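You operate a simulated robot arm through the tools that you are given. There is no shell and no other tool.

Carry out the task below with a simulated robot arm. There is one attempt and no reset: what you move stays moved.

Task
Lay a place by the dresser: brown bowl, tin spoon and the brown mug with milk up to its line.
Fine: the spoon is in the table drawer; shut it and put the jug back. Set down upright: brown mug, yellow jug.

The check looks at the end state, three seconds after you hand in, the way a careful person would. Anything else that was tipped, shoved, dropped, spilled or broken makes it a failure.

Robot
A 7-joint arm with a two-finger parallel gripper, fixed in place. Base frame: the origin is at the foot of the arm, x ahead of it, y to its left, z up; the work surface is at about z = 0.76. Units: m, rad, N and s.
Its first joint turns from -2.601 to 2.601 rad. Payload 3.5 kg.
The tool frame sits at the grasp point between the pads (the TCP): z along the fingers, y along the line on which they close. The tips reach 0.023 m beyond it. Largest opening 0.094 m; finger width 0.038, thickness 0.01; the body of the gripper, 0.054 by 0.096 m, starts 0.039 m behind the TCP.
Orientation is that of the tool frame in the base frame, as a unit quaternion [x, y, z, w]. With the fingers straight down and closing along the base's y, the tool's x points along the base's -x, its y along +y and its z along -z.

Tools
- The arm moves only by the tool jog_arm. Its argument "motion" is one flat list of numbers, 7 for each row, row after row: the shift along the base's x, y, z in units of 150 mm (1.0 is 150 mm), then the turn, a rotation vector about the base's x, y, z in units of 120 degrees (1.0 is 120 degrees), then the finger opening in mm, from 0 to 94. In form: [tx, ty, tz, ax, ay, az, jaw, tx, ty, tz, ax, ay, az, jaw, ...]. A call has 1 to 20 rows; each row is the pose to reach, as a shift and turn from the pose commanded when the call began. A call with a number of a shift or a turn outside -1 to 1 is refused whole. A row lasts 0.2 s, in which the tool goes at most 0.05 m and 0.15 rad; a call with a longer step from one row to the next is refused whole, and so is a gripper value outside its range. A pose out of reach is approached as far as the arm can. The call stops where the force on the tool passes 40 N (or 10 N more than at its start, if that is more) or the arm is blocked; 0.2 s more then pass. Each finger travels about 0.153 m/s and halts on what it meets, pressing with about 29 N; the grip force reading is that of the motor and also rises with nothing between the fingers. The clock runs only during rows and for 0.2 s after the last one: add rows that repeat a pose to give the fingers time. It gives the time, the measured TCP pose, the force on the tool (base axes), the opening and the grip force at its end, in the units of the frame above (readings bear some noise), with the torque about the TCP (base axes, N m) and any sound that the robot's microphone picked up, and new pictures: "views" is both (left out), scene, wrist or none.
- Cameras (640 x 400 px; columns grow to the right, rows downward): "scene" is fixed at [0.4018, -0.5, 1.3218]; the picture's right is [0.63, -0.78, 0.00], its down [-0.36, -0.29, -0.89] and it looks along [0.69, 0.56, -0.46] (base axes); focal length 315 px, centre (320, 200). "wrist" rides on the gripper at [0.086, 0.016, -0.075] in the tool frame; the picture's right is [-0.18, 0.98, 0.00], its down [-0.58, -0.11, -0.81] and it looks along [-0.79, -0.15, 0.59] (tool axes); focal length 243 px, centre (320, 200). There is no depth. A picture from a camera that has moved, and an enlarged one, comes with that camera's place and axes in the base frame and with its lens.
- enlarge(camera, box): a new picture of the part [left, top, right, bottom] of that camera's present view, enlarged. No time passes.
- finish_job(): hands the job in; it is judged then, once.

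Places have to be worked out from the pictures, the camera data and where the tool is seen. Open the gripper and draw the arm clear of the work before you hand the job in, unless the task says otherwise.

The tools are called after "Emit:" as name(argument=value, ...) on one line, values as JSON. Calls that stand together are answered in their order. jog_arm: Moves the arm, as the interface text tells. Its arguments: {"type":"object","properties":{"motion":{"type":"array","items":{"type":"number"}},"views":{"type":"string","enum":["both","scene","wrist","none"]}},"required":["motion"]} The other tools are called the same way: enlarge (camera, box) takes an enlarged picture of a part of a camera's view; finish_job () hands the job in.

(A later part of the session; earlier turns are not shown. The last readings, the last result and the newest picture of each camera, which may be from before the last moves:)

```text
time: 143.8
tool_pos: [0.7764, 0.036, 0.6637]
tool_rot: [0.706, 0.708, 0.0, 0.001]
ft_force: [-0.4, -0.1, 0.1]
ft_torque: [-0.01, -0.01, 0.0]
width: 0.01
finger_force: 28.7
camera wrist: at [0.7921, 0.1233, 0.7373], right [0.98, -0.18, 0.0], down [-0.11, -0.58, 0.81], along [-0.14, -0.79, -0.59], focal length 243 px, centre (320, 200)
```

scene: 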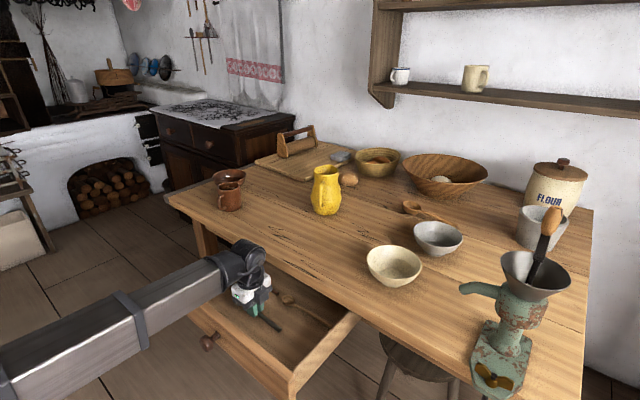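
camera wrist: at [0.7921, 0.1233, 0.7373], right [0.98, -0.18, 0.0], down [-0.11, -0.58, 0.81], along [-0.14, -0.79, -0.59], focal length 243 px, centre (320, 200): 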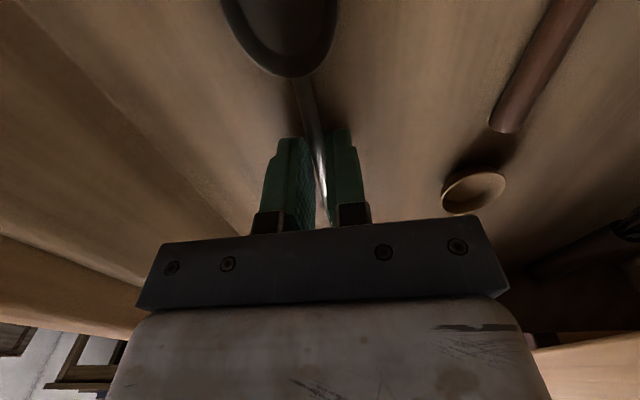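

Handle gripped (10 mm). Lifting straight up out of the drawer.

Emit:
jog_arm(motion=[0, 0, 0.03, 0, 0, 0, 0, 0, 0, 0.12, 0, 0, 0, 0, 0, 0, 0.27, 0, 0, 0, 0, 0, 0, 0.45, 0, 0, 0, 0, 0, 0, 0.65, 0, 0, 0, 0, 0, 0, 0.83, 0, 0, 0, 0, 0, 0, 0.96, 0, 0, 0, 0, 0, 0, 1.0, 0, 0, 0, 0, 0, 0, 1.0, 0, 0, 0, 0])

```text
time: 145.8
tool_pos: [0.7777, 0.0364, 0.8145]
tool_rot: [0.706, 0.709, 0.0, 0.001]
ft_force: [-0.3, 0.2, -1.0]
ft_torque: [-0.03, 0.03, 0.01]
width: 0.0102
finger_force: 28.8
camera wrist: at [0.792, 0.1232, 0.8874], right [0.98, -0.18, 0.0], down [-0.11, -0.58, 0.81], along [-0.14, -0.79, -0.59], focal length 243 px, centre (320, 200)
```

scene: 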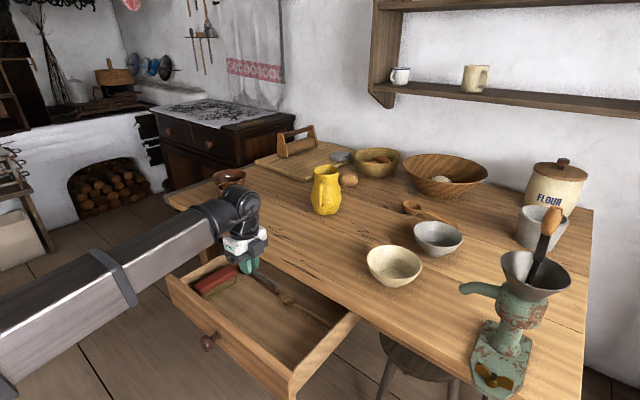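
wrist: 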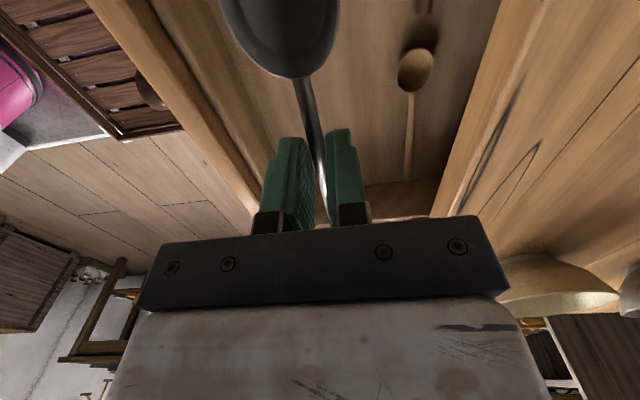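

Spoon is held level. Carrying it up and toward the dresser end, leaning the tool outward gradually.

Emit:
jog_arm(motion=[0.0, 0.02, 0.06, 0, 0, 0, 0, 0.03, 0.1, 0.2, 0, -0.01, 0, 0, 0.08, 0.24, 0.36, 0, -0.03, 0, 0, 0.14, 0.4, 0.5, 0, -0.05, 0, 0, 0.2, 0.56, 0.6, 0, -0.07, 0, 0, 0.26, 0.72, 0.65, 0, -0.09, 0, 0, 0.3, 0.86, 0.68, 0, -0.1, 0, 0, 0.3, 0.95, 0.68, 0, -0.1, 0, 0, 0.3, 0.97, 0.68, 0, -0.1, 0, 0], views="none")

Emit:
jog_arm(motion=[0.02, 0.04, 0, 0, -0.01, 0, 0, 0.06, 0.16, 0, 0, -0.03, 0, 0, 0.12, 0.32, 0, 0, -0.05, 0, 0, 0.18, 0.5, 0, 0, -0.07, 0, 0, 0.24, 0.68, 0, 0, -0.09, 0, 0, 0.29, 0.84, 0, 0, -0.1, 0, 0, 0.32, 0.95, 0, 0, -0.108, 0, 0, 0.32, 1.0, 0, 0, -0.108, 0, 0])

```text
time: 147.8
tool_pos: [0.8215, 0.1816, 0.9159]
tool_rot: [0.702, 0.704, 0.074, 0.075]
ft_force: [-0.3, -0.3, -0.7]
ft_torque: [-0.01, 0.0, -0.05]
width: 0.0104
finger_force: 28.9
```

```text
time: 149.7
tool_pos: [0.8703, 0.3314, 0.9152]
tool_rot: [0.689, 0.691, 0.152, 0.154]
ft_force: [0.2, 0.4, 0.1]
ft_torque: [0.0, 0.06, -0.01]
width: 0.0103
finger_force: 28.9
camera wrist: at [0.8522, 0.4184, 0.9895], right [0.89, -0.18, 0.42], down [-0.44, -0.58, 0.69], along [0.12, -0.79, -0.6], focal length 243 px, centre (320, 200)
```

scene: 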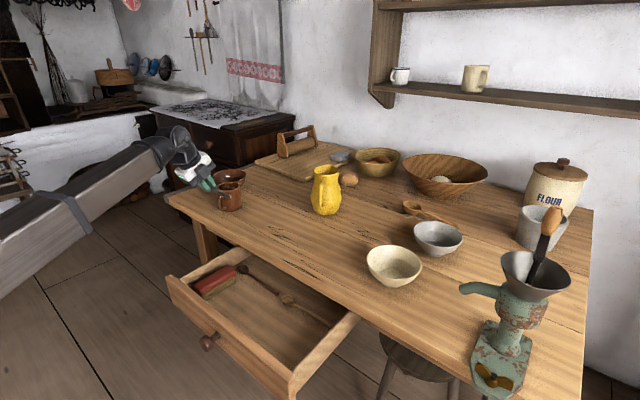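
wrist: 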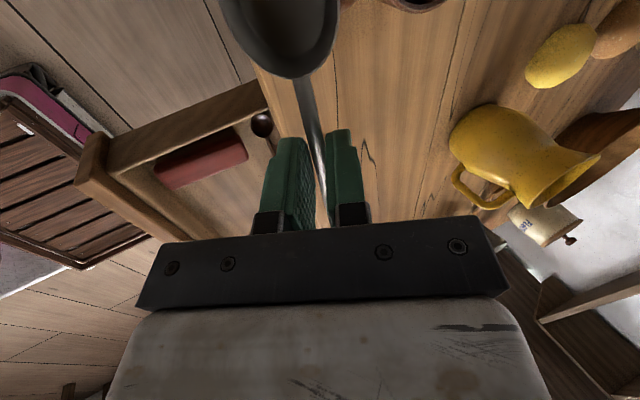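

Continuing to above the spoon's spot at about (0.945, 0.53).

Emit:
jog_arm(motion=[0.01, 0.04, 0, 0, 0, 0, 0, 0.04, 0.16, 0, 0, 0, 0, 0, 0.09, 0.33, 0, 0, 0, 0, 0, 0.15, 0.52, 0, 0, 0, 0, 0, 0.2, 0.7, 0, 0, 0, 0, 0, 0.24, 0.86, 0, 0, 0, 0, 0, 0.25, 0.97, 0, 0, 0, 0, 0, 0.25, 1.0, 0, 0, 0, 0, 0], views="none")

Emit:
jog_arm(motion=[0.02, 0.03, 0, 0, 0, 0, 0, 0.08, 0.1, 0, 0, 0, 0, 0, 0.14, 0.18, -0.02, 0, 0, 0, 0, 0.2, 0.26, -0.06, 0, 0, 0, 0, 0.24, 0.31, -0.12, 0, 0, 0, 0, 0.248, 0.33, -0.2, 0, 0, 0, 0, 0.248, 0.33, -0.28, 0, 0, 0, 0, 0.248, 0.33, -0.32, 0, 0, 0, 0, 0.248, 0.33, -0.32, 0, 0, 0, 0])

```text
time: 151.4
tool_pos: [0.9075, 0.4811, 0.9152]
tool_rot: [0.689, 0.691, 0.153, 0.155]
ft_force: [0.6, 0.5, -0.8]
ft_torque: [-0.01, 0.01, 0.04]
width: 0.0104
finger_force: 29.2
```

```text
time: 153.4
tool_pos: [0.9451, 0.5311, 0.8673]
tool_rot: [0.69, 0.691, 0.153, 0.155]
ft_force: [0.2, 0.7, -0.3]
ft_torque: [-0.01, -0.02, -0.01]
width: 0.0103
finger_force: 29.0
camera wrist: at [0.9273, 0.6182, 0.9407], right [0.89, -0.18, 0.42], down [-0.44, -0.58, 0.69], along [0.12, -0.79, -0.6], focal length 243 px, centre (320, 200)
```

scene: 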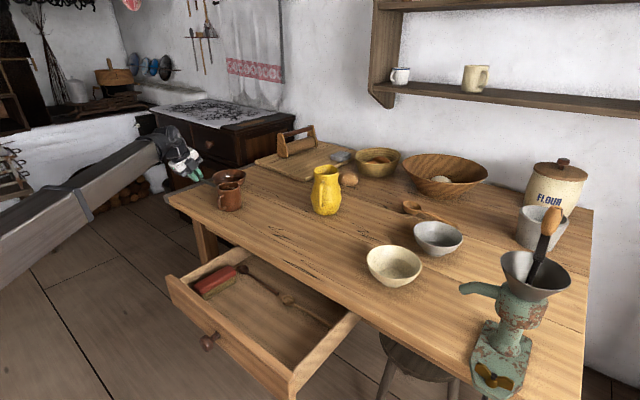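
wrist: 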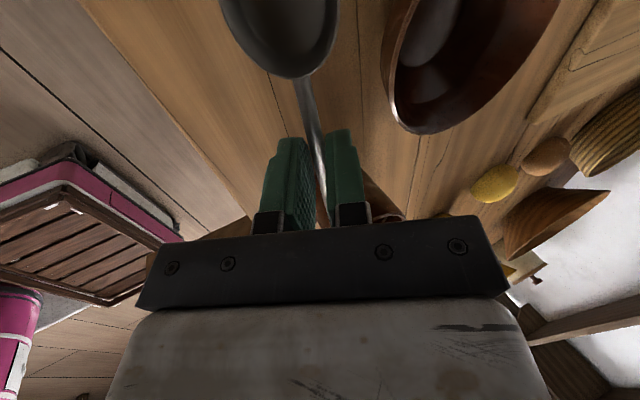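

Reachable here with 25° lean. I'll try reducing the lean so the spoon is laid flatter.

Emit:
jog_arm(motion=[0, 0, 0, 0, 0.02, 0, 0, 0, 0, 0, 0, 0.06, 0, 0, 0, 0, 0, 0, 0.1, 0, 0, 0, 0, 0, 0, 0.14, 0, 0, 0, 0, 0, 0, 0.17, 0, 0, 0, 0, 0, 0, 0.17, 0, 0], views="none")

```text
time: 154.8
tool_pos: [0.9438, 0.5303, 0.8676]
tool_rot: [0.705, 0.708, 0.028, 0.029]
ft_force: [-0.6, -0.1, -0.1]
ft_torque: [-0.02, 0.0, 0.04]
width: 0.0101
finger_force: 29.1
```

Nearly vertical works here. Lowering gently toward the table (expected contact near TCP z≈0.785).

Emit:
jog_arm(motion=[0, 0, -0.05, 0, 0.01, 0, 0, 0, 0, -0.15, 0, 0.02, 0, 0, 0, 0, -0.27, 0, 0.03, 0, 0, 0, 0, -0.37, 0, 0.03, 0, 0, 0, 0, -0.44, 0, 0.03, 0, 0, 0, 0, -0.48, 0, 0.03, 0, 0, 0, 0, -0.5, 0, 0.03, 0, 0, 0, 0, -0.5, 0, 0.03, 0, 0])

```text
time: 156.7
tool_pos: [0.9442, 0.5305, 0.7915]
tool_rot: [0.706, 0.708, 0.006, 0.008]
ft_force: [-0.4, -0.5, -1.3]
ft_torque: [-0.04, -0.01, 0.0]
width: 0.0103
finger_force: 29.0
camera wrist: at [0.9583, 0.6181, 0.8663], right [0.98, -0.18, 0.02], down [-0.12, -0.58, 0.81], along [-0.13, -0.79, -0.59], focal length 243 px, centre (320, 200)
```

scene: 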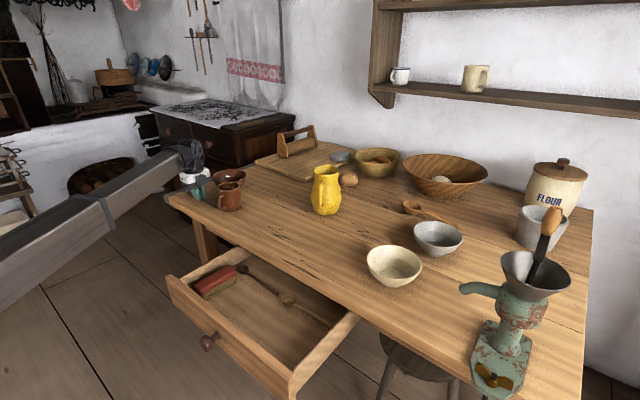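
wrist: 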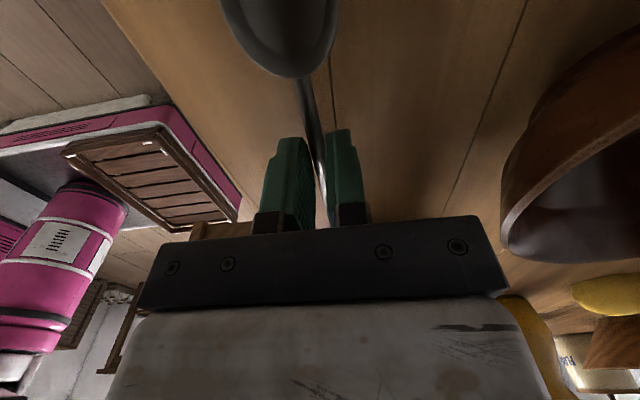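

Emit:
jog_arm(motion=[0, 0, -0.01, 0, 0, 0, 0, 0, 0, -0.02, 0, 0, 0, 0, 0, 0, -0.03, 0, 0, 0, 0, 0, 0, -0.03, 0, 0, 0, 0], views="none")

```text
time: 157.7
tool_pos: [0.9443, 0.5313, 0.7879]
tool_rot: [0.706, 0.708, 0.006, 0.007]
ft_force: [-0.3, 0.4, -0.9]
ft_torque: [-0.05, 0.01, 0.0]
width: 0.0102
finger_force: 28.7
```

No contact yet at 0.788; continuing in tiny steps.

Emit:
jog_arm(motion=[0, 0, -0.007, 0, 0, 0, 0, 0, 0, -0.014, 0, 0, 0, 0, 0, 0, -0.02, 0, 0, 0, 0, 0, 0, -0.02, 0, 0, 0, 0], views="none")

```text
time: 158.7
tool_pos: [0.9447, 0.5308, 0.7868]
tool_rot: [0.706, 0.708, 0.007, 0.008]
ft_force: [1.8, 2.2, 23.0]
ft_torque: [0.05, -0.05, -0.01]
width: 0.0103
finger_force: 29.0
```

Contact (23 N). Easing up 2 mm and opening slowly.

Emit:
jog_arm(motion=[0, 0, 0.008, 0, 0, 0, 0, 0, 0, 0.013, 0, 0, 0, 0, 0, 0, 0.013, 0, 0, 0, 10, 0, 0, 0.013, 0, 0, 0, 13, 0, 0, 0.013, 0, 0, 0, 18, 0, 0, 0.013, 0, 0, 0, 26, 0, 0, 0.013, 0, 0, 0, 30, 0, 0, 0.013, 0, 0, 0, 30])

```text
time: 160.4
tool_pos: [0.9448, 0.5302, 0.7863]
tool_rot: [0.706, 0.709, 0.006, 0.007]
ft_force: [0.1, 0.6, 0.7]
ft_torque: [-0.02, -0.01, -0.05]
width: 0.03
finger_force: 0.0
camera wrist: at [0.9584, 0.6183, 0.861], right [0.98, -0.18, 0.02], down [-0.12, -0.58, 0.81], along [-0.13, -0.79, -0.59], focal length 243 px, centre (320, 200)
```

scene: 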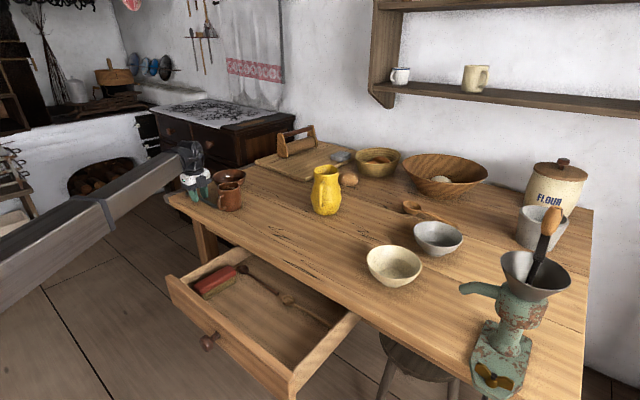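
wrist: 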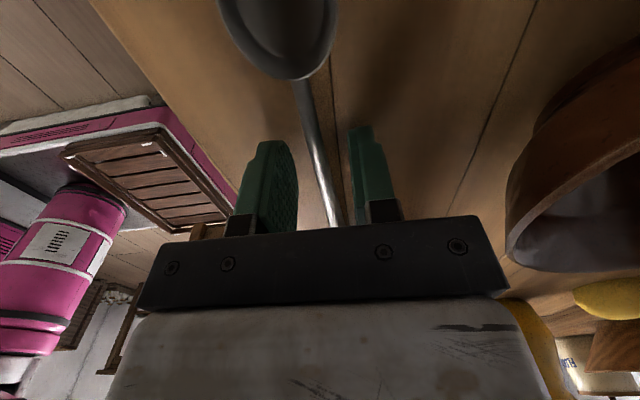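

Spoon released on the table. Rising straight up and viewing.

Emit:
jog_arm(motion=[0, 0, 0.03, 0, 0, 0, 32, 0, 0, 0.12, 0, 0, 0, 32, 0, 0, 0.28, 0, 0, 0, 32, 0, 0, 0.46, 0, 0, 0, 32, 0, 0, 0.64, 0, 0, 0, 32, 0, 0, 0.8, 0, 0, 0, 32, 0, 0, 0.9, 0, 0, 0, 32, 0, 0, 0.95, 0, 0, 0, 32])

```text
time: 162.2
tool_pos: [0.9448, 0.531, 0.9292]
tool_rot: [0.705, 0.709, 0.006, 0.008]
ft_force: [-1.0, -0.6, -0.1]
ft_torque: [-0.02, -0.04, 0.03]
width: 0.0319
finger_force: 0.1
camera wrist: at [0.9586, 0.6183, 1.0035], right [0.98, -0.18, 0.02], down [-0.12, -0.58, 0.81], along [-0.13, -0.79, -0.59], focal length 243 px, centre (320, 200)
```

scene: 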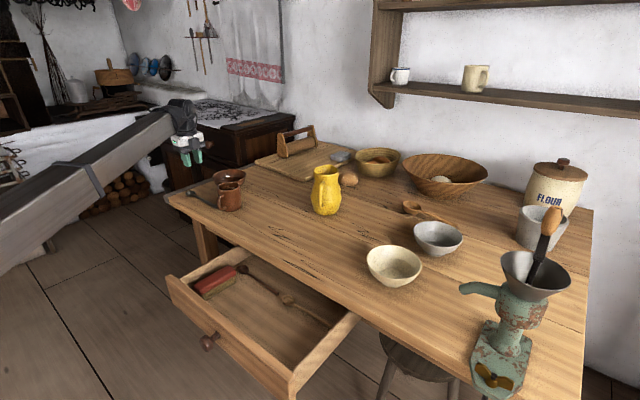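
wrist: 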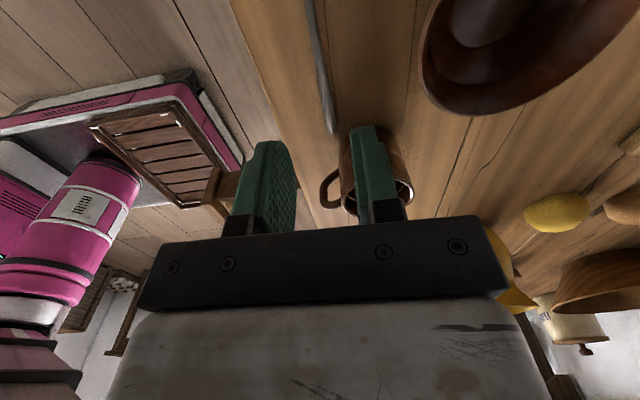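

Emit:
enlarge(camera="scene", box=[160, 150, 288, 230])

Emit:
enlarge(camera="scene", box=[160, 240, 368, 370])

```text
5.00 times, centred on (224, 190) of scene
camera zoom: at [0.4018, -0.5, 1.3218], right [0.63, -0.78, 0.0], down [-0.36, -0.29, -0.89], along [0.69, 0.56, -0.46], focal length 1573 px, centre (800, 250)
```

zoom: 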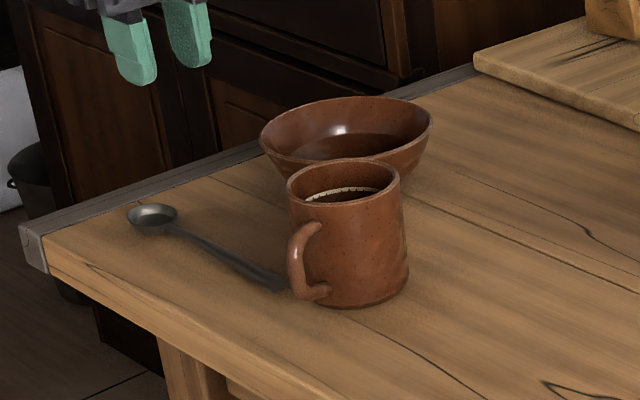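

```text
3.08 times, centred on (264, 305) of scene
camera zoom: at [0.4018, -0.5, 1.3218], right [0.63, -0.78, 0.0], down [-0.36, -0.29, -0.89], along [0.69, 0.56, -0.46], focal length 968 px, centre (492, -123)
```

zoom: 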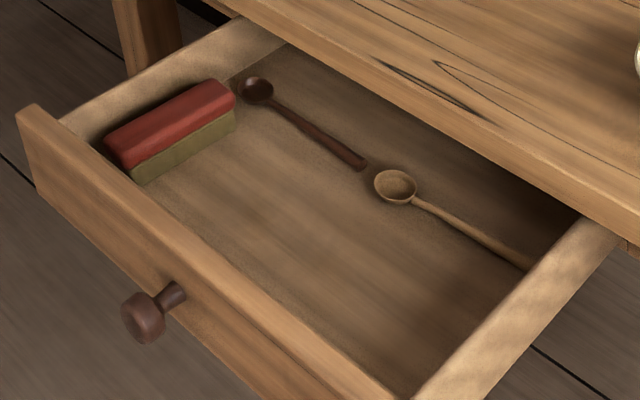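

Place setting looks right. Now shut the drawer: I'll bring the closed, vertical fingers in front of the knob and push its face for the first part. Moving there in stages.

Emit:
jog_arm(motion=[-0.03, -0.04, 0, 0, 0, 0, 20, -0.12, -0.18, 0, 0, 0, 0, 10, -0.24, -0.36, 0, 0, 0, 0, 0, -0.36, -0.54, 0, 0, 0, 0, 0, -0.48, -0.72, 0, 0, 0, 0, 0, -0.58, -0.87, 0, 0, 0, 0, 0, -0.64, -0.97, 0, 0, 0, 0, 0, -0.66, -1.0, 0, 0, 0, 0, 0], views="none")

Emit:
jog_arm(motion=[-0.03, -0.04, 0, 0, 0, 0, 0, -0.12, -0.18, 0, 0, 0, 0, 0, -0.24, -0.36, 0, 0, 0, 0, 0, -0.36, -0.54, 0, 0, 0, 0, 0, -0.48, -0.72, 0, 0, 0, 0, 0, -0.58, -0.87, 0, 0, 0, 0, 0, -0.64, -0.97, 0, 0, 0, 0, 0, -0.66, -1.0, 0, 0, 0, 0, 0], views="none")

Emit:
jog_arm(motion=[-0.02, -0.05, 0, 0, 0, 0, 0, -0.06, -0.2, 0, 0, 0, 0, 0, -0.12, -0.4, -0.03, 0, 0, 0, 0, -0.18, -0.6, -0.08, 0, 0, 0, 0, -0.24, -0.8, -0.12, 0, 0, 0, 0, -0.28, -0.95, -0.15, 0, 0, 0, 0, -0.3, -1.0, -0.15, 0, 0, 0, 0, -0.3, -1.0, -0.15, 0, 0, 0, 0])

```text
time: 164.1
tool_pos: [0.8452, 0.3803, 0.9293]
tool_rot: [0.706, 0.709, 0.006, 0.006]
ft_force: [0.1, 0.7, -0.3]
ft_torque: [0.01, -0.03, 0.01]
width: 0.0001
finger_force: 29.0
```

```text
time: 165.8
tool_pos: [0.7471, 0.2306, 0.9289]
tool_rot: [0.706, 0.708, 0.006, 0.008]
ft_force: [-0.4, 0.6, -0.6]
ft_torque: [-0.02, 0.01, -0.01]
width: 0.0
finger_force: 29.3
```

```text
time: 167.7
tool_pos: [0.7013, 0.0801, 0.9071]
tool_rot: [0.706, 0.708, 0.006, 0.008]
ft_force: [-0.5, 1.1, -0.4]
ft_torque: [0.02, 0.0, 0.0]
width: 0.0001
finger_force: 29.4
camera wrist: at [0.7157, 0.1683, 0.9806], right [0.98, -0.18, 0.02], down [-0.12, -0.58, 0.81], along [-0.13, -0.79, -0.59], focal length 243 px, centre (320, 200)
```

scene: 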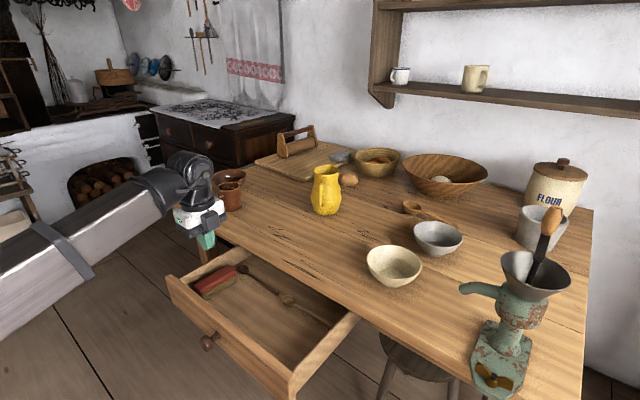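
wrist: 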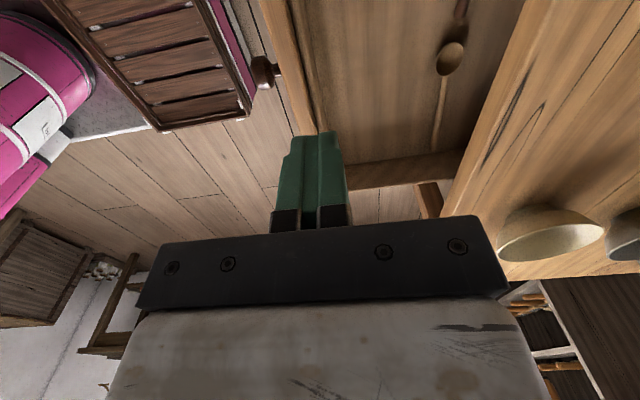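

The knob face is at about x≈0.611. Moving to x≈0.575 in front of it, still high, and checking reach.

Emit:
jog_arm(motion=[-0.05, -0.03, 0, 0, 0, 0, 0, -0.18, -0.1, 0, 0, 0, 0, 0, -0.35, -0.18, 0, 0, 0, 0, 0, -0.53, -0.25, 0, 0, 0, 0, 0, -0.69, -0.31, 0, 0, 0, 0, 0, -0.8, -0.333, 0, 0, 0, 0, 0, -0.84, -0.333, 0, 0, 0, 0, 0, -0.84, -0.333, 0, 0, 0, 0, 0], views="scene")

```text
time: 169.4
tool_pos: [0.575, 0.031, 0.9062]
tool_rot: [0.706, 0.708, 0.007, 0.007]
ft_force: [0.1, 0.4, -1.6]
ft_torque: [0.01, 0.0, 0.03]
width: 0.0002
finger_force: 28.6
```

scene: 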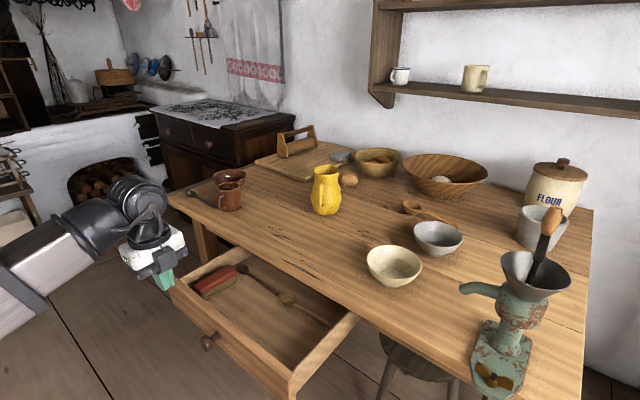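

Reachable. Descending in front of the knob.

Emit:
jog_arm(motion=[0, 0, -0.05, 0, 0, 0, 0, 0, 0, -0.2, 0, 0, 0, 0, 0, 0, -0.4, 0, 0, 0, 0, 0, 0, -0.6, 0, 0, 0, 0, 0, 0, -0.8, 0, 0, 0, 0, 0, 0, -0.95, 0, 0, 0, 0, 0, 0, -1.0, 0, 0, 0, 0], views="none")

Emit:
jog_arm(motion=[0, 0, -0.04, 0, 0, 0, 0, 0, 0, -0.16, 0, 0, 0, 0, 0, 0, -0.3, 0, 0, 0, 0, 0, 0, -0.42, 0, 0, 0, 0, 0, 0, -0.48, 0, 0, 0, 0, 0, 0, -0.49, 0, 0, 0, 0])

```text
time: 171.1
tool_pos: [0.5742, 0.0302, 0.7549]
tool_rot: [0.706, 0.708, 0.005, 0.007]
ft_force: [-0.4, 0.7, -0.5]
ft_torque: [-0.02, -0.02, 0.01]
width: 0.0003
finger_force: 28.9
```

```text
time: 172.4
tool_pos: [0.5755, 0.0307, 0.6823]
tool_rot: [0.706, 0.709, 0.006, 0.009]
ft_force: [-0.2, -0.5, 0.1]
ft_torque: [-0.01, 0.0, -0.01]
width: 0.0001
finger_force: 28.7
camera wrist: at [0.5893, 0.118, 0.7573], right [0.98, -0.18, 0.02], down [-0.12, -0.58, 0.81], along [-0.13, -0.79, -0.59], focal length 243 px, centre (320, 200)
```

scene: 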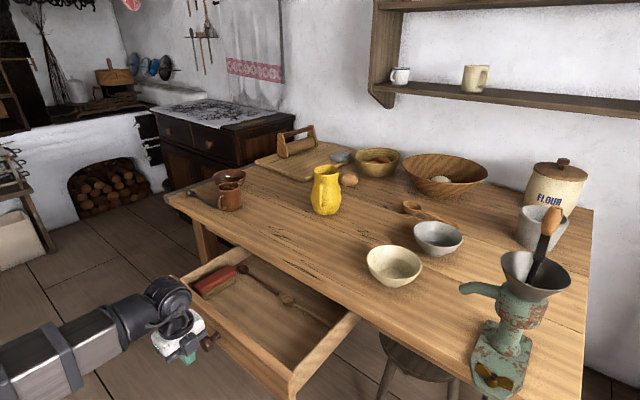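
wrist: 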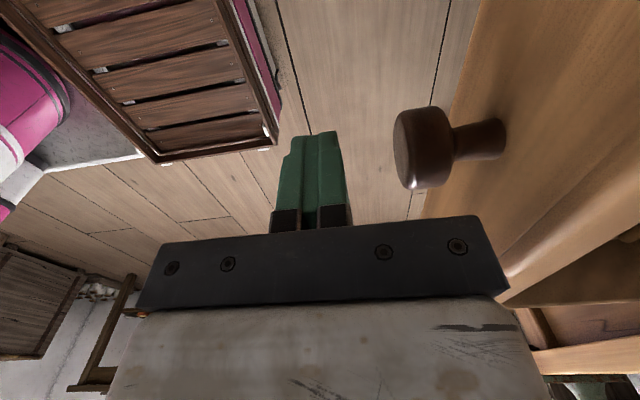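

The knob is straight ahead of the closed fingers. Pushing it gently in +x.

Emit:
jog_arm(motion=[0.04, 0, -0.03, 0, 0, 0, 0, 0.1, 0, -0.04, 0, 0, 0, 0, 0.17, 0, -0.04, 0, 0, 0, 0, 0.25, 0, -0.04, 0, 0, 0, 0, 0.36, 0, -0.04, 0, 0, 0, 0, 0.48, 0, -0.04, 0, 0, 0, 0, 0.6, 0, -0.04, 0, 0, 0, 0, 0.72, 0, -0.04, 0, 0, 0, 0, 0.84, 0, -0.04, 0, 0, 0, 0, 0.94, 0, -0.04, 0, 0, 0, 0, 1.0, 0, -0.04, 0, 0, 0, 0])

```text
time: 174.8
tool_pos: [0.7258, 0.0309, 0.6761]
tool_rot: [0.705, 0.709, 0.005, 0.008]
ft_force: [0.6, 0.1, 0.2]
ft_torque: [-0.01, 0.03, 0.01]
width: 0.0
finger_force: 29.3
camera wrist: at [0.74, 0.1182, 0.7514], right [0.98, -0.18, 0.02], down [-0.12, -0.58, 0.81], along [-0.13, -0.79, -0.59], focal length 243 px, centre (320, 200)
```

scene: 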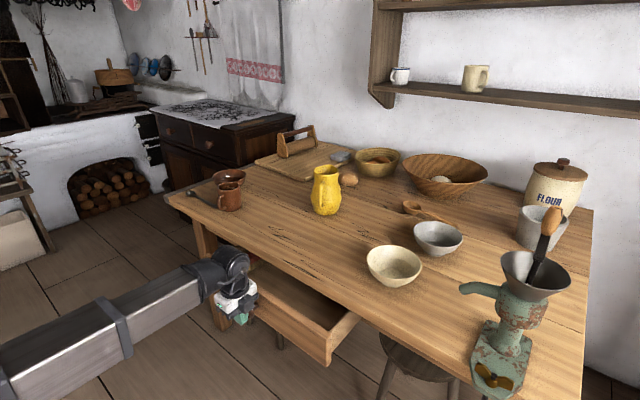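
wrist: 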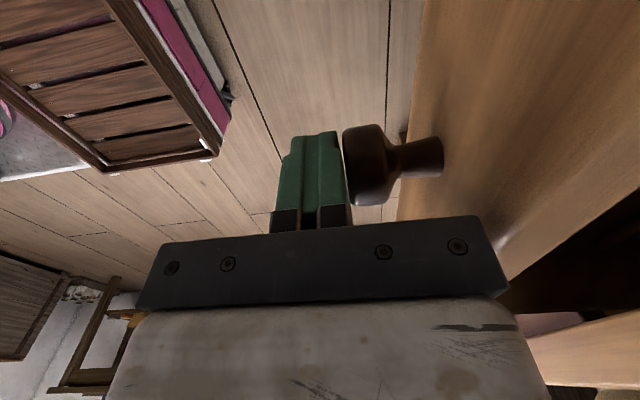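

Drawer is sliding in. Pushing further to TCP x≈0.805 (body still short of the table edge).

Emit:
jog_arm(motion=[0.03, 0, 0, 0, 0, 0, 0, 0.1, 0, 0, 0, 0, 0, 0, 0.2, 0, 0, 0, 0, 0, 0, 0.3, 0, 0, 0, 0, 0, 0, 0.4, 0, 0, 0, 0, 0, 0, 0.48, 0, 0, 0, 0, 0, 0, 0.52, 0, 0, 0, 0, 0, 0])

```text
time: 176.4
tool_pos: [0.8032, 0.0305, 0.6783]
tool_rot: [0.706, 0.708, 0.006, 0.008]
ft_force: [-1.6, 0.5, 0.3]
ft_torque: [0.01, 0.0, 0.02]
width: 0.0
finger_force: 29.3
camera wrist: at [0.8172, 0.1174, 0.7519], right [0.98, -0.18, 0.02], down [-0.12, -0.58, 0.81], along [-0.13, -0.79, -0.59], focal length 243 px, centre (320, 200)
```

scene: 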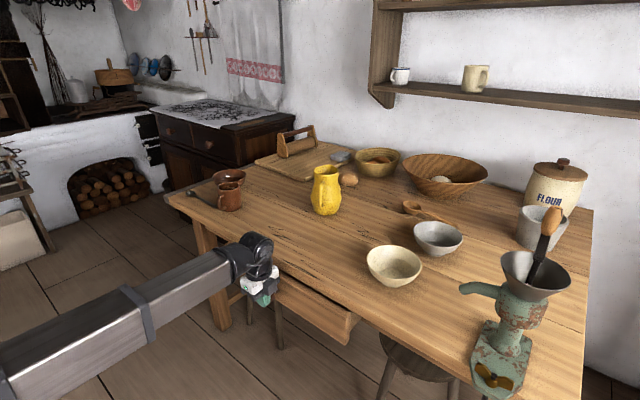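
wrist: 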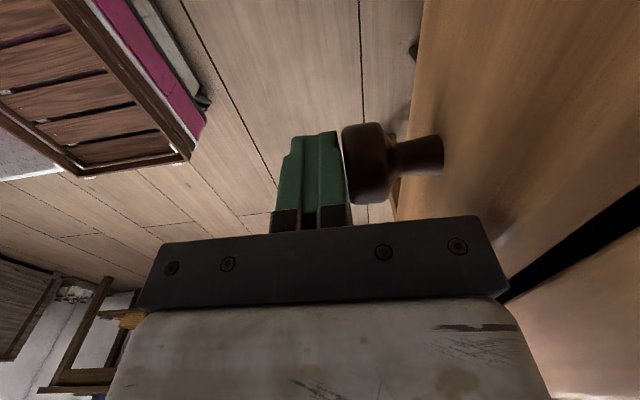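

Backing off from the knob 10 cm, then pitching the tool up toward horizontal in the arm's plane for the final push under the overhang.

Emit:
jog_arm(motion=[-0.05, 0, 0, 0, 0, 0, 0, -0.2, 0, 0, 0, 0, 0, 0, -0.4, 0, 0, 0, 0, 0, 0, -0.58, 0, 0, 0.0008, -0.02, 0, 0, -0.66, 0, 0, 0.0034, -0.08, 0, 0, -0.69, 0, 0, 0.0061, -0.145, 0, 0, -0.7, 0, -0.02, 0.0088, -0.21, 0, 0, -0.7, 0, -0.04, 0.0115, -0.275, 0, 0, -0.7, 0, -0.06, 0.0143, -0.34, 0, 0, -0.7, 0, -0.08, 0.017, -0.405, 0, 0, -0.7, 0, -0.09, 0.0197, -0.47, 0, 0, -0.7, 0, -0.09, 0.0223, -0.53, 0, 0, -0.7, 0, -0.09, 0.0248, -0.59, 0, 0, -0.7, 0, -0.09, 0.0262, -0.625, 0, 0, -0.7, 0, -0.09, 0.0262, -0.625, 0, 0])

```text
time: 179.7
tool_pos: [0.6985, 0.0309, 0.6636]
tool_rot: [0.557, 0.557, 0.452, 0.419]
ft_force: [-0.3, -0.1, 0.1]
ft_torque: [-0.02, -0.01, 0.0]
width: 0.0
finger_force: 29.2
camera wrist: at [0.627, 0.1145, 0.7001], right [0.24, -0.21, 0.95], down [-0.79, -0.61, 0.07], along [0.56, -0.77, -0.31], focal length 243 px, centre (320, 200)
```

scene: 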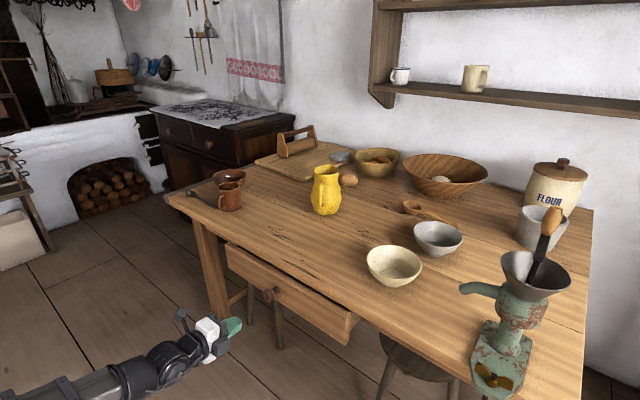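
wrist: 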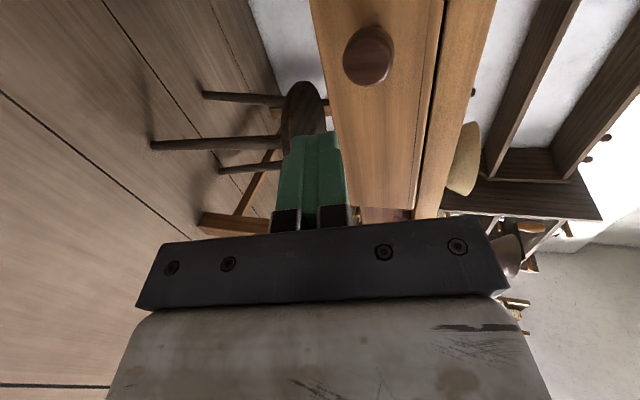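

Clean configuration, knob dead ahead. Pushing the knob the rest of the way in.

Emit:
jog_arm(motion=[0.05, 0, 0, 0, 0, 0, 0, 0.18, 0, 0, 0, 0, 0, 0, 0.34, 0, 0, 0, 0, 0, 0, 0.48, 0, 0, 0, 0, 0, 0, 0.58, 0, 0, 0, 0, 0, 0, 0.66, 0, 0, 0, 0, 0, 0, 0.74, 0, 0, 0, 0, 0, 0, 0.82, 0, 0, 0, 0, 0, 0, 0.9, 0, 0, 0, 0, 0, 0, 0.97, 0, 0, 0, 0, 0, 0, 1.0, 0, 0, 0, 0, 0, 0])

```text
time: 182.1
tool_pos: [0.8477, 0.0302, 0.6641]
tool_rot: [0.556, 0.556, 0.453, 0.42]
ft_force: [0.1, 0.5, 0.9]
ft_torque: [0.0, 0.02, -0.01]
width: 0.0001
finger_force: 29.0
camera wrist: at [0.7769, 0.1147, 0.7005], right [0.24, -0.21, 0.95], down [-0.79, -0.61, 0.07], along [0.56, -0.77, -0.31], focal length 243 px, centre (320, 200)
```

scene: 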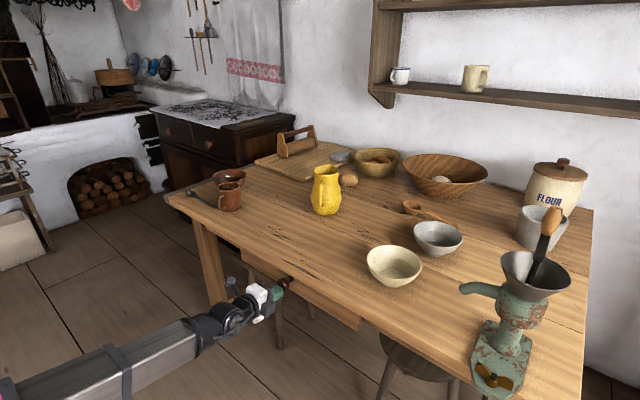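
wrist: 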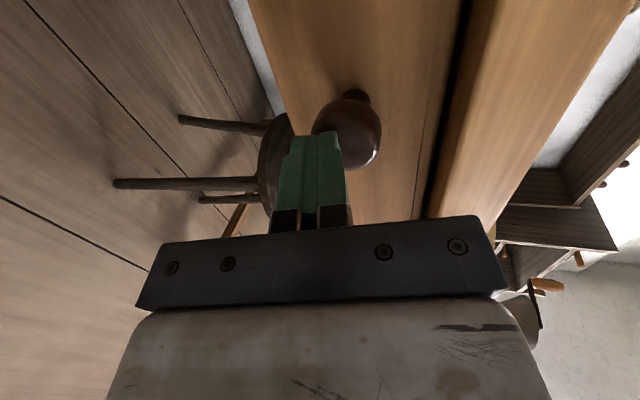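

Contact with the knob, drawer following. Pushing the last ~5 cm in small steps until it seats.

Emit:
jog_arm(motion=[0.03, 0, 0.01, 0, 0, 0, 0, 0.08, 0, 0.02, 0, 0, 0, 0, 0.13, 0, 0.02, 0, 0, 0, 0, 0.18, 0, 0.02, 0, 0, 0, 0, 0.22, 0, 0.02, 0, 0, 0, 0, 0.26, 0, 0.02, 0, 0, 0, 0, 0.285, 0, 0.02, 0, 0, 0, 0, 0.3, 0, 0.02, 0, 0, 0, 0])

```text
time: 183.6
tool_pos: [0.8842, 0.0305, 0.6663]
tool_rot: [0.557, 0.557, 0.452, 0.419]
ft_force: [-11.0, 2.1, 5.0]
ft_torque: [-0.02, -0.16, 0.03]
width: 0.0
finger_force: 29.0
stopped in row 7: the force on the tool passed its limit at 46 N (the readings are from after the stop); the commanded pose is now the measured one
camera wrist: at [0.812, 0.1144, 0.7034], right [0.24, -0.21, 0.95], down [-0.79, -0.61, 0.07], along [0.56, -0.77, -0.32], focal length 243 px, centre (320, 200)
```

scene: 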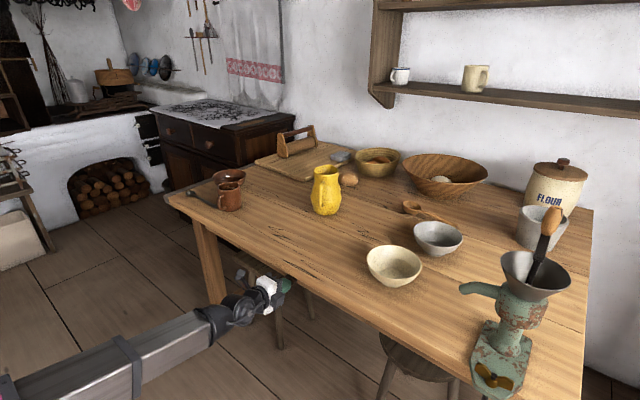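
wrist: 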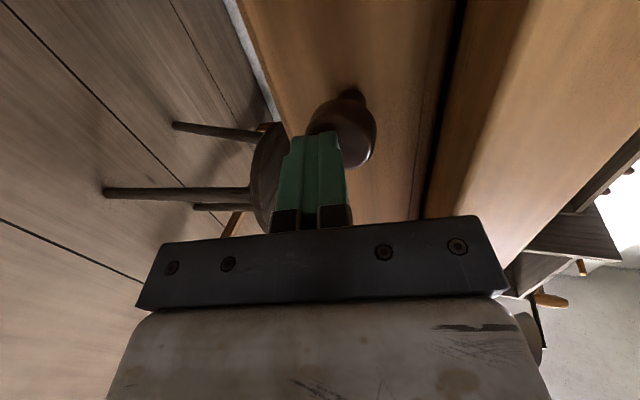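

It stopped against something solid at the knob, likely the closed position. I'll verify by comparing the drawer front with the apron.

Emit:
enlarge(camera="scene", box=[280, 240, 440, 340])

Emit:
enlarge(camera="wrist", box=[230, 0, 640, 256])

```text
4.00 times, centred on (360, 290) of scene
camera zoom: at [0.4018, -0.5, 1.3218], right [0.63, -0.78, 0.0], down [-0.36, -0.29, -0.89], along [0.69, 0.56, -0.46], focal length 1259 px, centre (160, -160)
```

zoom: 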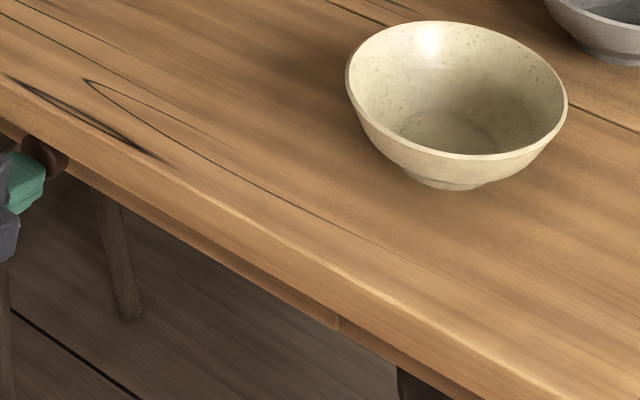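

```text
1.56 times, centred on (435, 128) of wrist
camera zoom: at [0.812, 0.1144, 0.7034], right [0.24, -0.21, 0.95], down [-0.79, -0.61, 0.07], along [0.56, -0.77, -0.32], focal length 379 px, centre (140, 312)
```

zoom: 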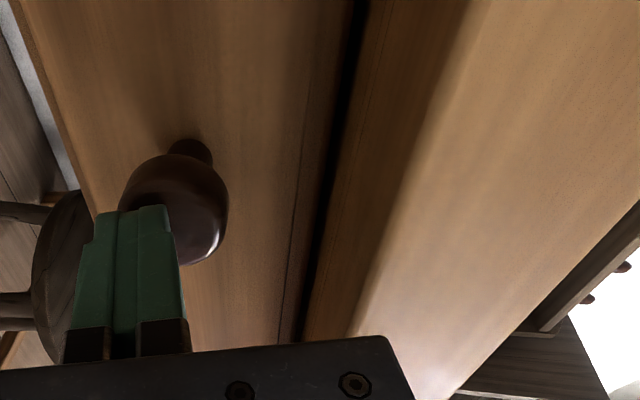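

Emit:
enlarge(camera="scene", box=[330, 280, 490, 380])

Emit:
enlarge(camera="scene", box=[260, 250, 340, 300])

```text
4.00 times, centred on (410, 330) of scene
camera zoom: at [0.4018, -0.5, 1.3218], right [0.63, -0.78, 0.0], down [-0.36, -0.29, -0.89], along [0.69, 0.56, -0.46], focal length 1259 px, centre (-40, -320)
```

zoom: 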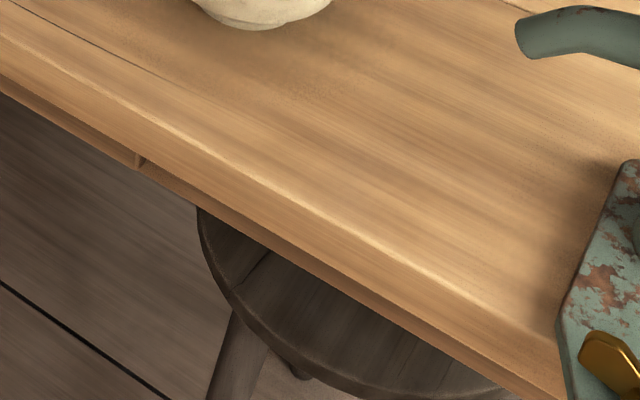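

```text
8.00 times, centred on (300, 275) of scene
camera zoom: at [0.4018, -0.5, 1.3218], right [0.63, -0.78, 0.0], down [-0.36, -0.29, -0.89], along [0.69, 0.56, -0.46], focal length 2517 px, centre (480, -400)
```

zoom: 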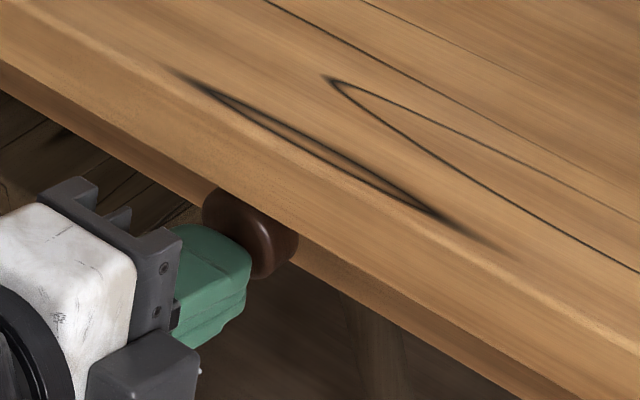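

Drawer front and knob match the initial picture exactly: it's shut. Retreating straight back, then pitching down in the same plane.

Emit:
jog_arm(motion=[-0.04, 0, 0, 0, 0, 0, 0, -0.16, 0, 0, 0, 0, 0, 0, -0.34, 0, 0, 0, 0, 0, 0, -0.54, 0, 0, 0, 0, 0, 0, -0.74, 0, 0, 0, 0, 0, 0, -0.9, 0, 0, -0.0008, 0.02, 0, 0, -0.97, 0, 0.0, -0.0034, 0.08, 0, 0, -1.0, 0, 0.03, -0.0061, 0.145, 0, 0, -1.0, 0, 0.08, -0.0088, 0.21, 0, 0, -1.0, 0, 0.16, -0.0115, 0.275, 0, 0, -1.0, 0, 0.26, -0.0143, 0.34, 0, 0, -1.0, 0, 0.4, -0.0158, 0.375, 0, 0, -1.0, 0, 0.6, -0.0158, 0.375, 0, 0, -1.0, 0, 0.8, -0.0158, 0.375, 0, 0, -1.0, 0, 0.95, -0.0158, 0.375, 0, 0, -1.0, 0, 1.0, -0.0158, 0.375, 0, 0])

```text
time: 187.0
tool_pos: [0.7347, 0.0314, 0.8162]
tool_rot: [0.681, 0.682, 0.195, 0.182]
ft_force: [0.1, 0.2, 0.2]
ft_torque: [0.02, 0.01, 0.02]
width: 0.0
finger_force: 28.9
camera wrist: at [0.7084, 0.1171, 0.8903], right [0.84, -0.19, 0.5], down [-0.5, -0.59, 0.63], along [0.18, -0.78, -0.6], focal length 243 px, centre (320, 200)
```

scene: 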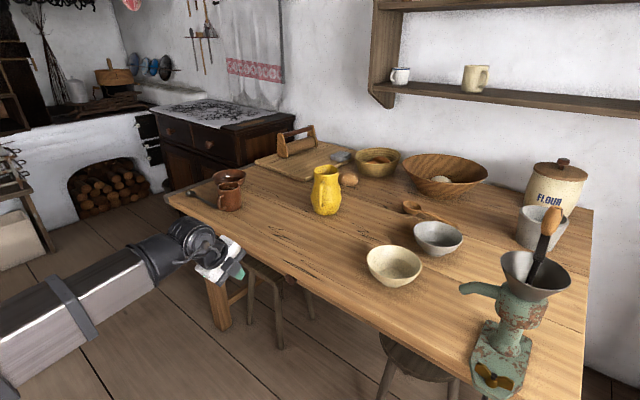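
wrist: 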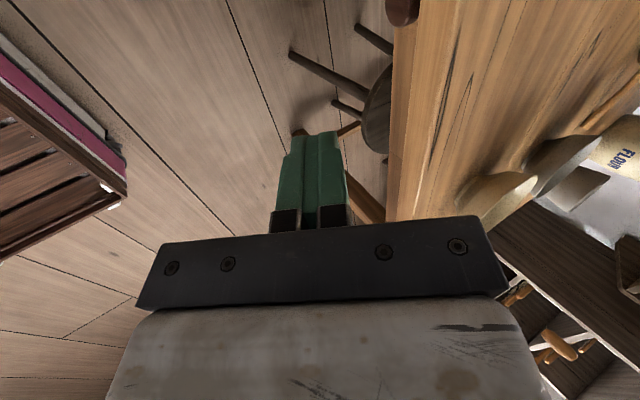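

Now lifting to a free spot, tilting to 46° and yawing toward azimuth 26° for the jug.

Emit:
jog_arm(motion=[0, 0, 0.06, 0.0004, -0.01, 0, 10, 0.02, 0, 0.2, 0.001, -0.03, 0, 30, 0.06, 0, 0.38, 0.002, -0.055, 0, 50, 0.12, 0, 0.56, 0.003, -0.08, 0, 70, 0.2, 0, 0.74, 0.0037, -0.105, 0, 90, 0.28, 0, 0.9, 0.0044, -0.125, 0, 94, 0.33, 0, 1.0, 0.0044, -0.125, 0, 94], views="none")

Emit:
jog_arm(motion=[0.04, 0.02, 0.05, 0, 0, 0.02, 94, 0.16, 0.06, 0.15, 0, 0, 0.06, 94, 0.3, 0.12, 0.27, 0, 0, 0.1, 94, 0.46, 0.18, 0.4, 0, 0, 0.14, 94, 0.62, 0.24, 0.52, 0, 0, 0.18, 94, 0.72, 0.27, 0.6, 0, 0, 0.2, 94, 0.75, 0.27, 0.6, 0, 0, 0.2, 94], views="none")

```text
time: 188.6
tool_pos: [0.7843, 0.0305, 0.9659]
tool_rot: [0.65, 0.652, 0.285, 0.266]
ft_force: [-0.4, -0.1, 0.4]
ft_torque: [0.03, -0.02, 0.02]
width: 0.094
finger_force: 0.1
```

```text
time: 190.2
tool_pos: [0.8969, 0.0707, 1.057]
tool_rot: [0.5, 0.773, 0.335, 0.201]
ft_force: [0.2, -0.2, 0.0]
ft_torque: [-0.03, 0.0, -0.01]
width: 0.094
finger_force: 0.1
```

Now spin the last +90° (camera on top again), moving toward a stand-off point behind the jug's handle.

Emit:
jog_arm(motion=[0.02, -0.01, 0, 0.0194, 0.0095, -0.0209, 94, 0.06, -0.03, 0, 0.0581, 0.0285, -0.0626, 94, 0.11, -0.05, 0, 0.1017, 0.0499, -0.1095, 94, 0.16, -0.07, 0, 0.1453, 0.0713, -0.1564, 94, 0.21, -0.1, 0, 0.1889, 0.0927, -0.2033, 94, 0.27, -0.13, 0, 0.2325, 0.1141, -0.2502, 94, 0.32, -0.15, 0, 0.2761, 0.1355, -0.2971, 94, 0.37, -0.18, 0, 0.3197, 0.1569, -0.3441, 94, 0.42, -0.2, 0, 0.3633, 0.1784, -0.391, 94, 0.47, -0.23, 0, 0.4069, 0.1998, -0.4379, 94, 0.52, -0.26, 0, 0.4505, 0.2212, -0.4848, 94, 0.55, -0.27, 0, 0.4844, 0.2378, -0.5213, 94, 0.55, -0.27, 0, 0.4844, 0.2378, -0.5213, 94])

```text
time: 193.0
tool_pos: [0.9797, 0.0287, 1.0557]
tool_rot: [0.9, 0.193, 0.378, -0.096]
ft_force: [-0.6, 0.4, 1.7]
ft_torque: [-0.02, -0.02, 0.0]
width: 0.0939
finger_force: 0.1
camera wrist: at [0.9925, 0.0161, 1.1695], right [0.29, -0.94, -0.16], down [-0.94, -0.32, 0.15], along [-0.19, 0.11, -0.98], focal length 243 px, centre (320, 200)
```

scene: 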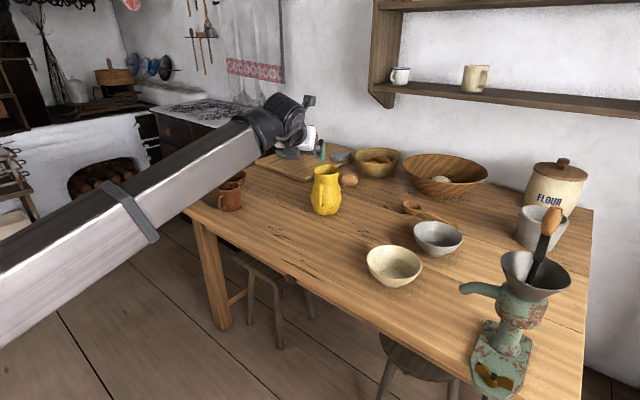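
wrist: 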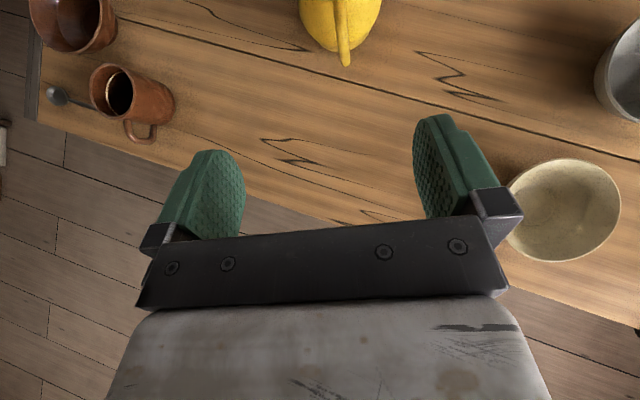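

Setup is clean. Moving to the pre-grasp point 12 cm behind the jug neck along the approach axis, tilt 55°.

Emit:
jog_arm(motion=[0.05, 0.01, -0.04, 0.0015, -0.005, 0.001, 94, 0.17, 0.05, -0.14, 0.005, -0.018, 0.003, 94, 0.31, 0.09, -0.25, 0.0093, -0.031, 0.0053, 94, 0.46, 0.13, -0.36, 0.0137, -0.046, 0.0078, 94, 0.6, 0.17, -0.47, 0.018, -0.06, 0.0102, 94, 0.69, 0.2, -0.54, 0.0207, -0.069, 0.0118, 94, 0.731, 0.211, -0.573, 0.0218, -0.0729, 0.0124, 94, 0.731, 0.211, -0.573, 0.0218, -0.0729, 0.0124, 94])

```text
time: 194.8
tool_pos: [1.0887, 0.0622, 0.9714]
tool_rot: [0.864, 0.203, 0.449, -0.106]
ft_force: [-0.2, 0.0, -1.0]
ft_torque: [0.0, -0.02, -0.02]
width: 0.094
finger_force: 0.1
camera wrist: at [1.0854, 0.0433, 1.0837], right [0.34, -0.93, -0.15], down [-0.94, -0.35, -0.01], along [-0.04, 0.15, -0.99], focal length 243 px, centre (320, 200)
```

scene: 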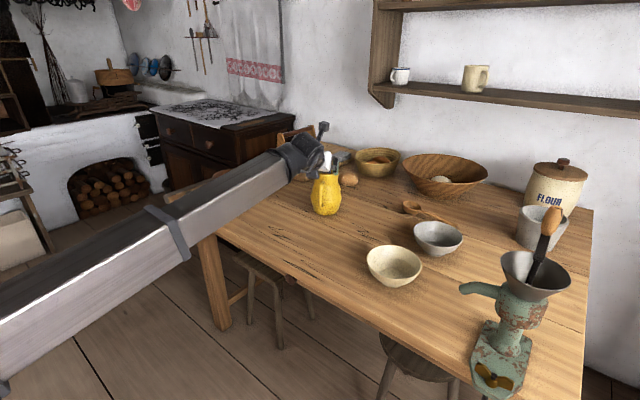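
wrist: 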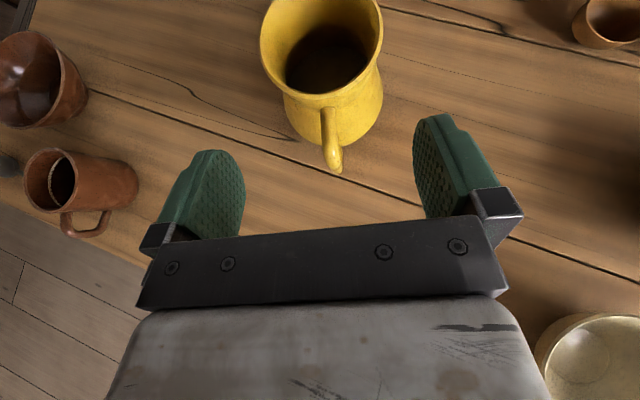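

Emit:
enlarge(camera="wrist", box=[240, 0, 400, 100])

Emit:
enlarge(camera="scene", box=[280, 120, 376, 180])

```text
4.00 times, centred on (320, 50) of wrist
camera zoom: at [1.0854, 0.0433, 1.0837], right [0.34, -0.93, -0.15], down [-0.94, -0.35, -0.01], along [-0.04, 0.15, -0.99], focal length 970 px, centre (320, 800)
```

zoom: 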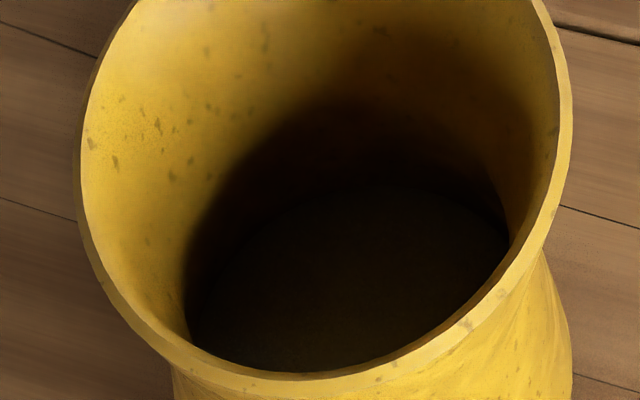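

```text
6.67 times, centred on (328, 150) of scene
camera zoom: at [0.4018, -0.5, 1.3218], right [0.63, -0.78, 0.0], down [-0.36, -0.29, -0.89], along [0.69, 0.56, -0.46], focal length 2098 px, centre (267, 533)
```

zoom: 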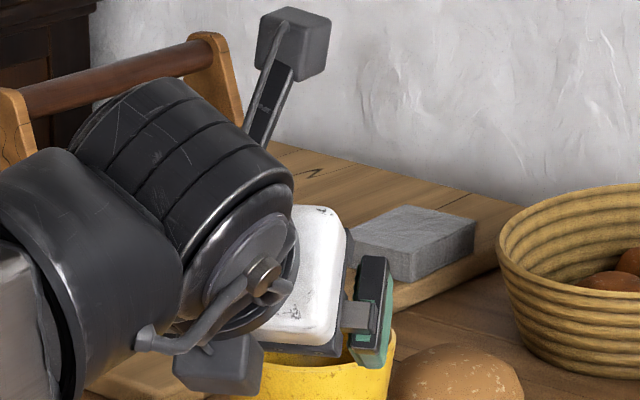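

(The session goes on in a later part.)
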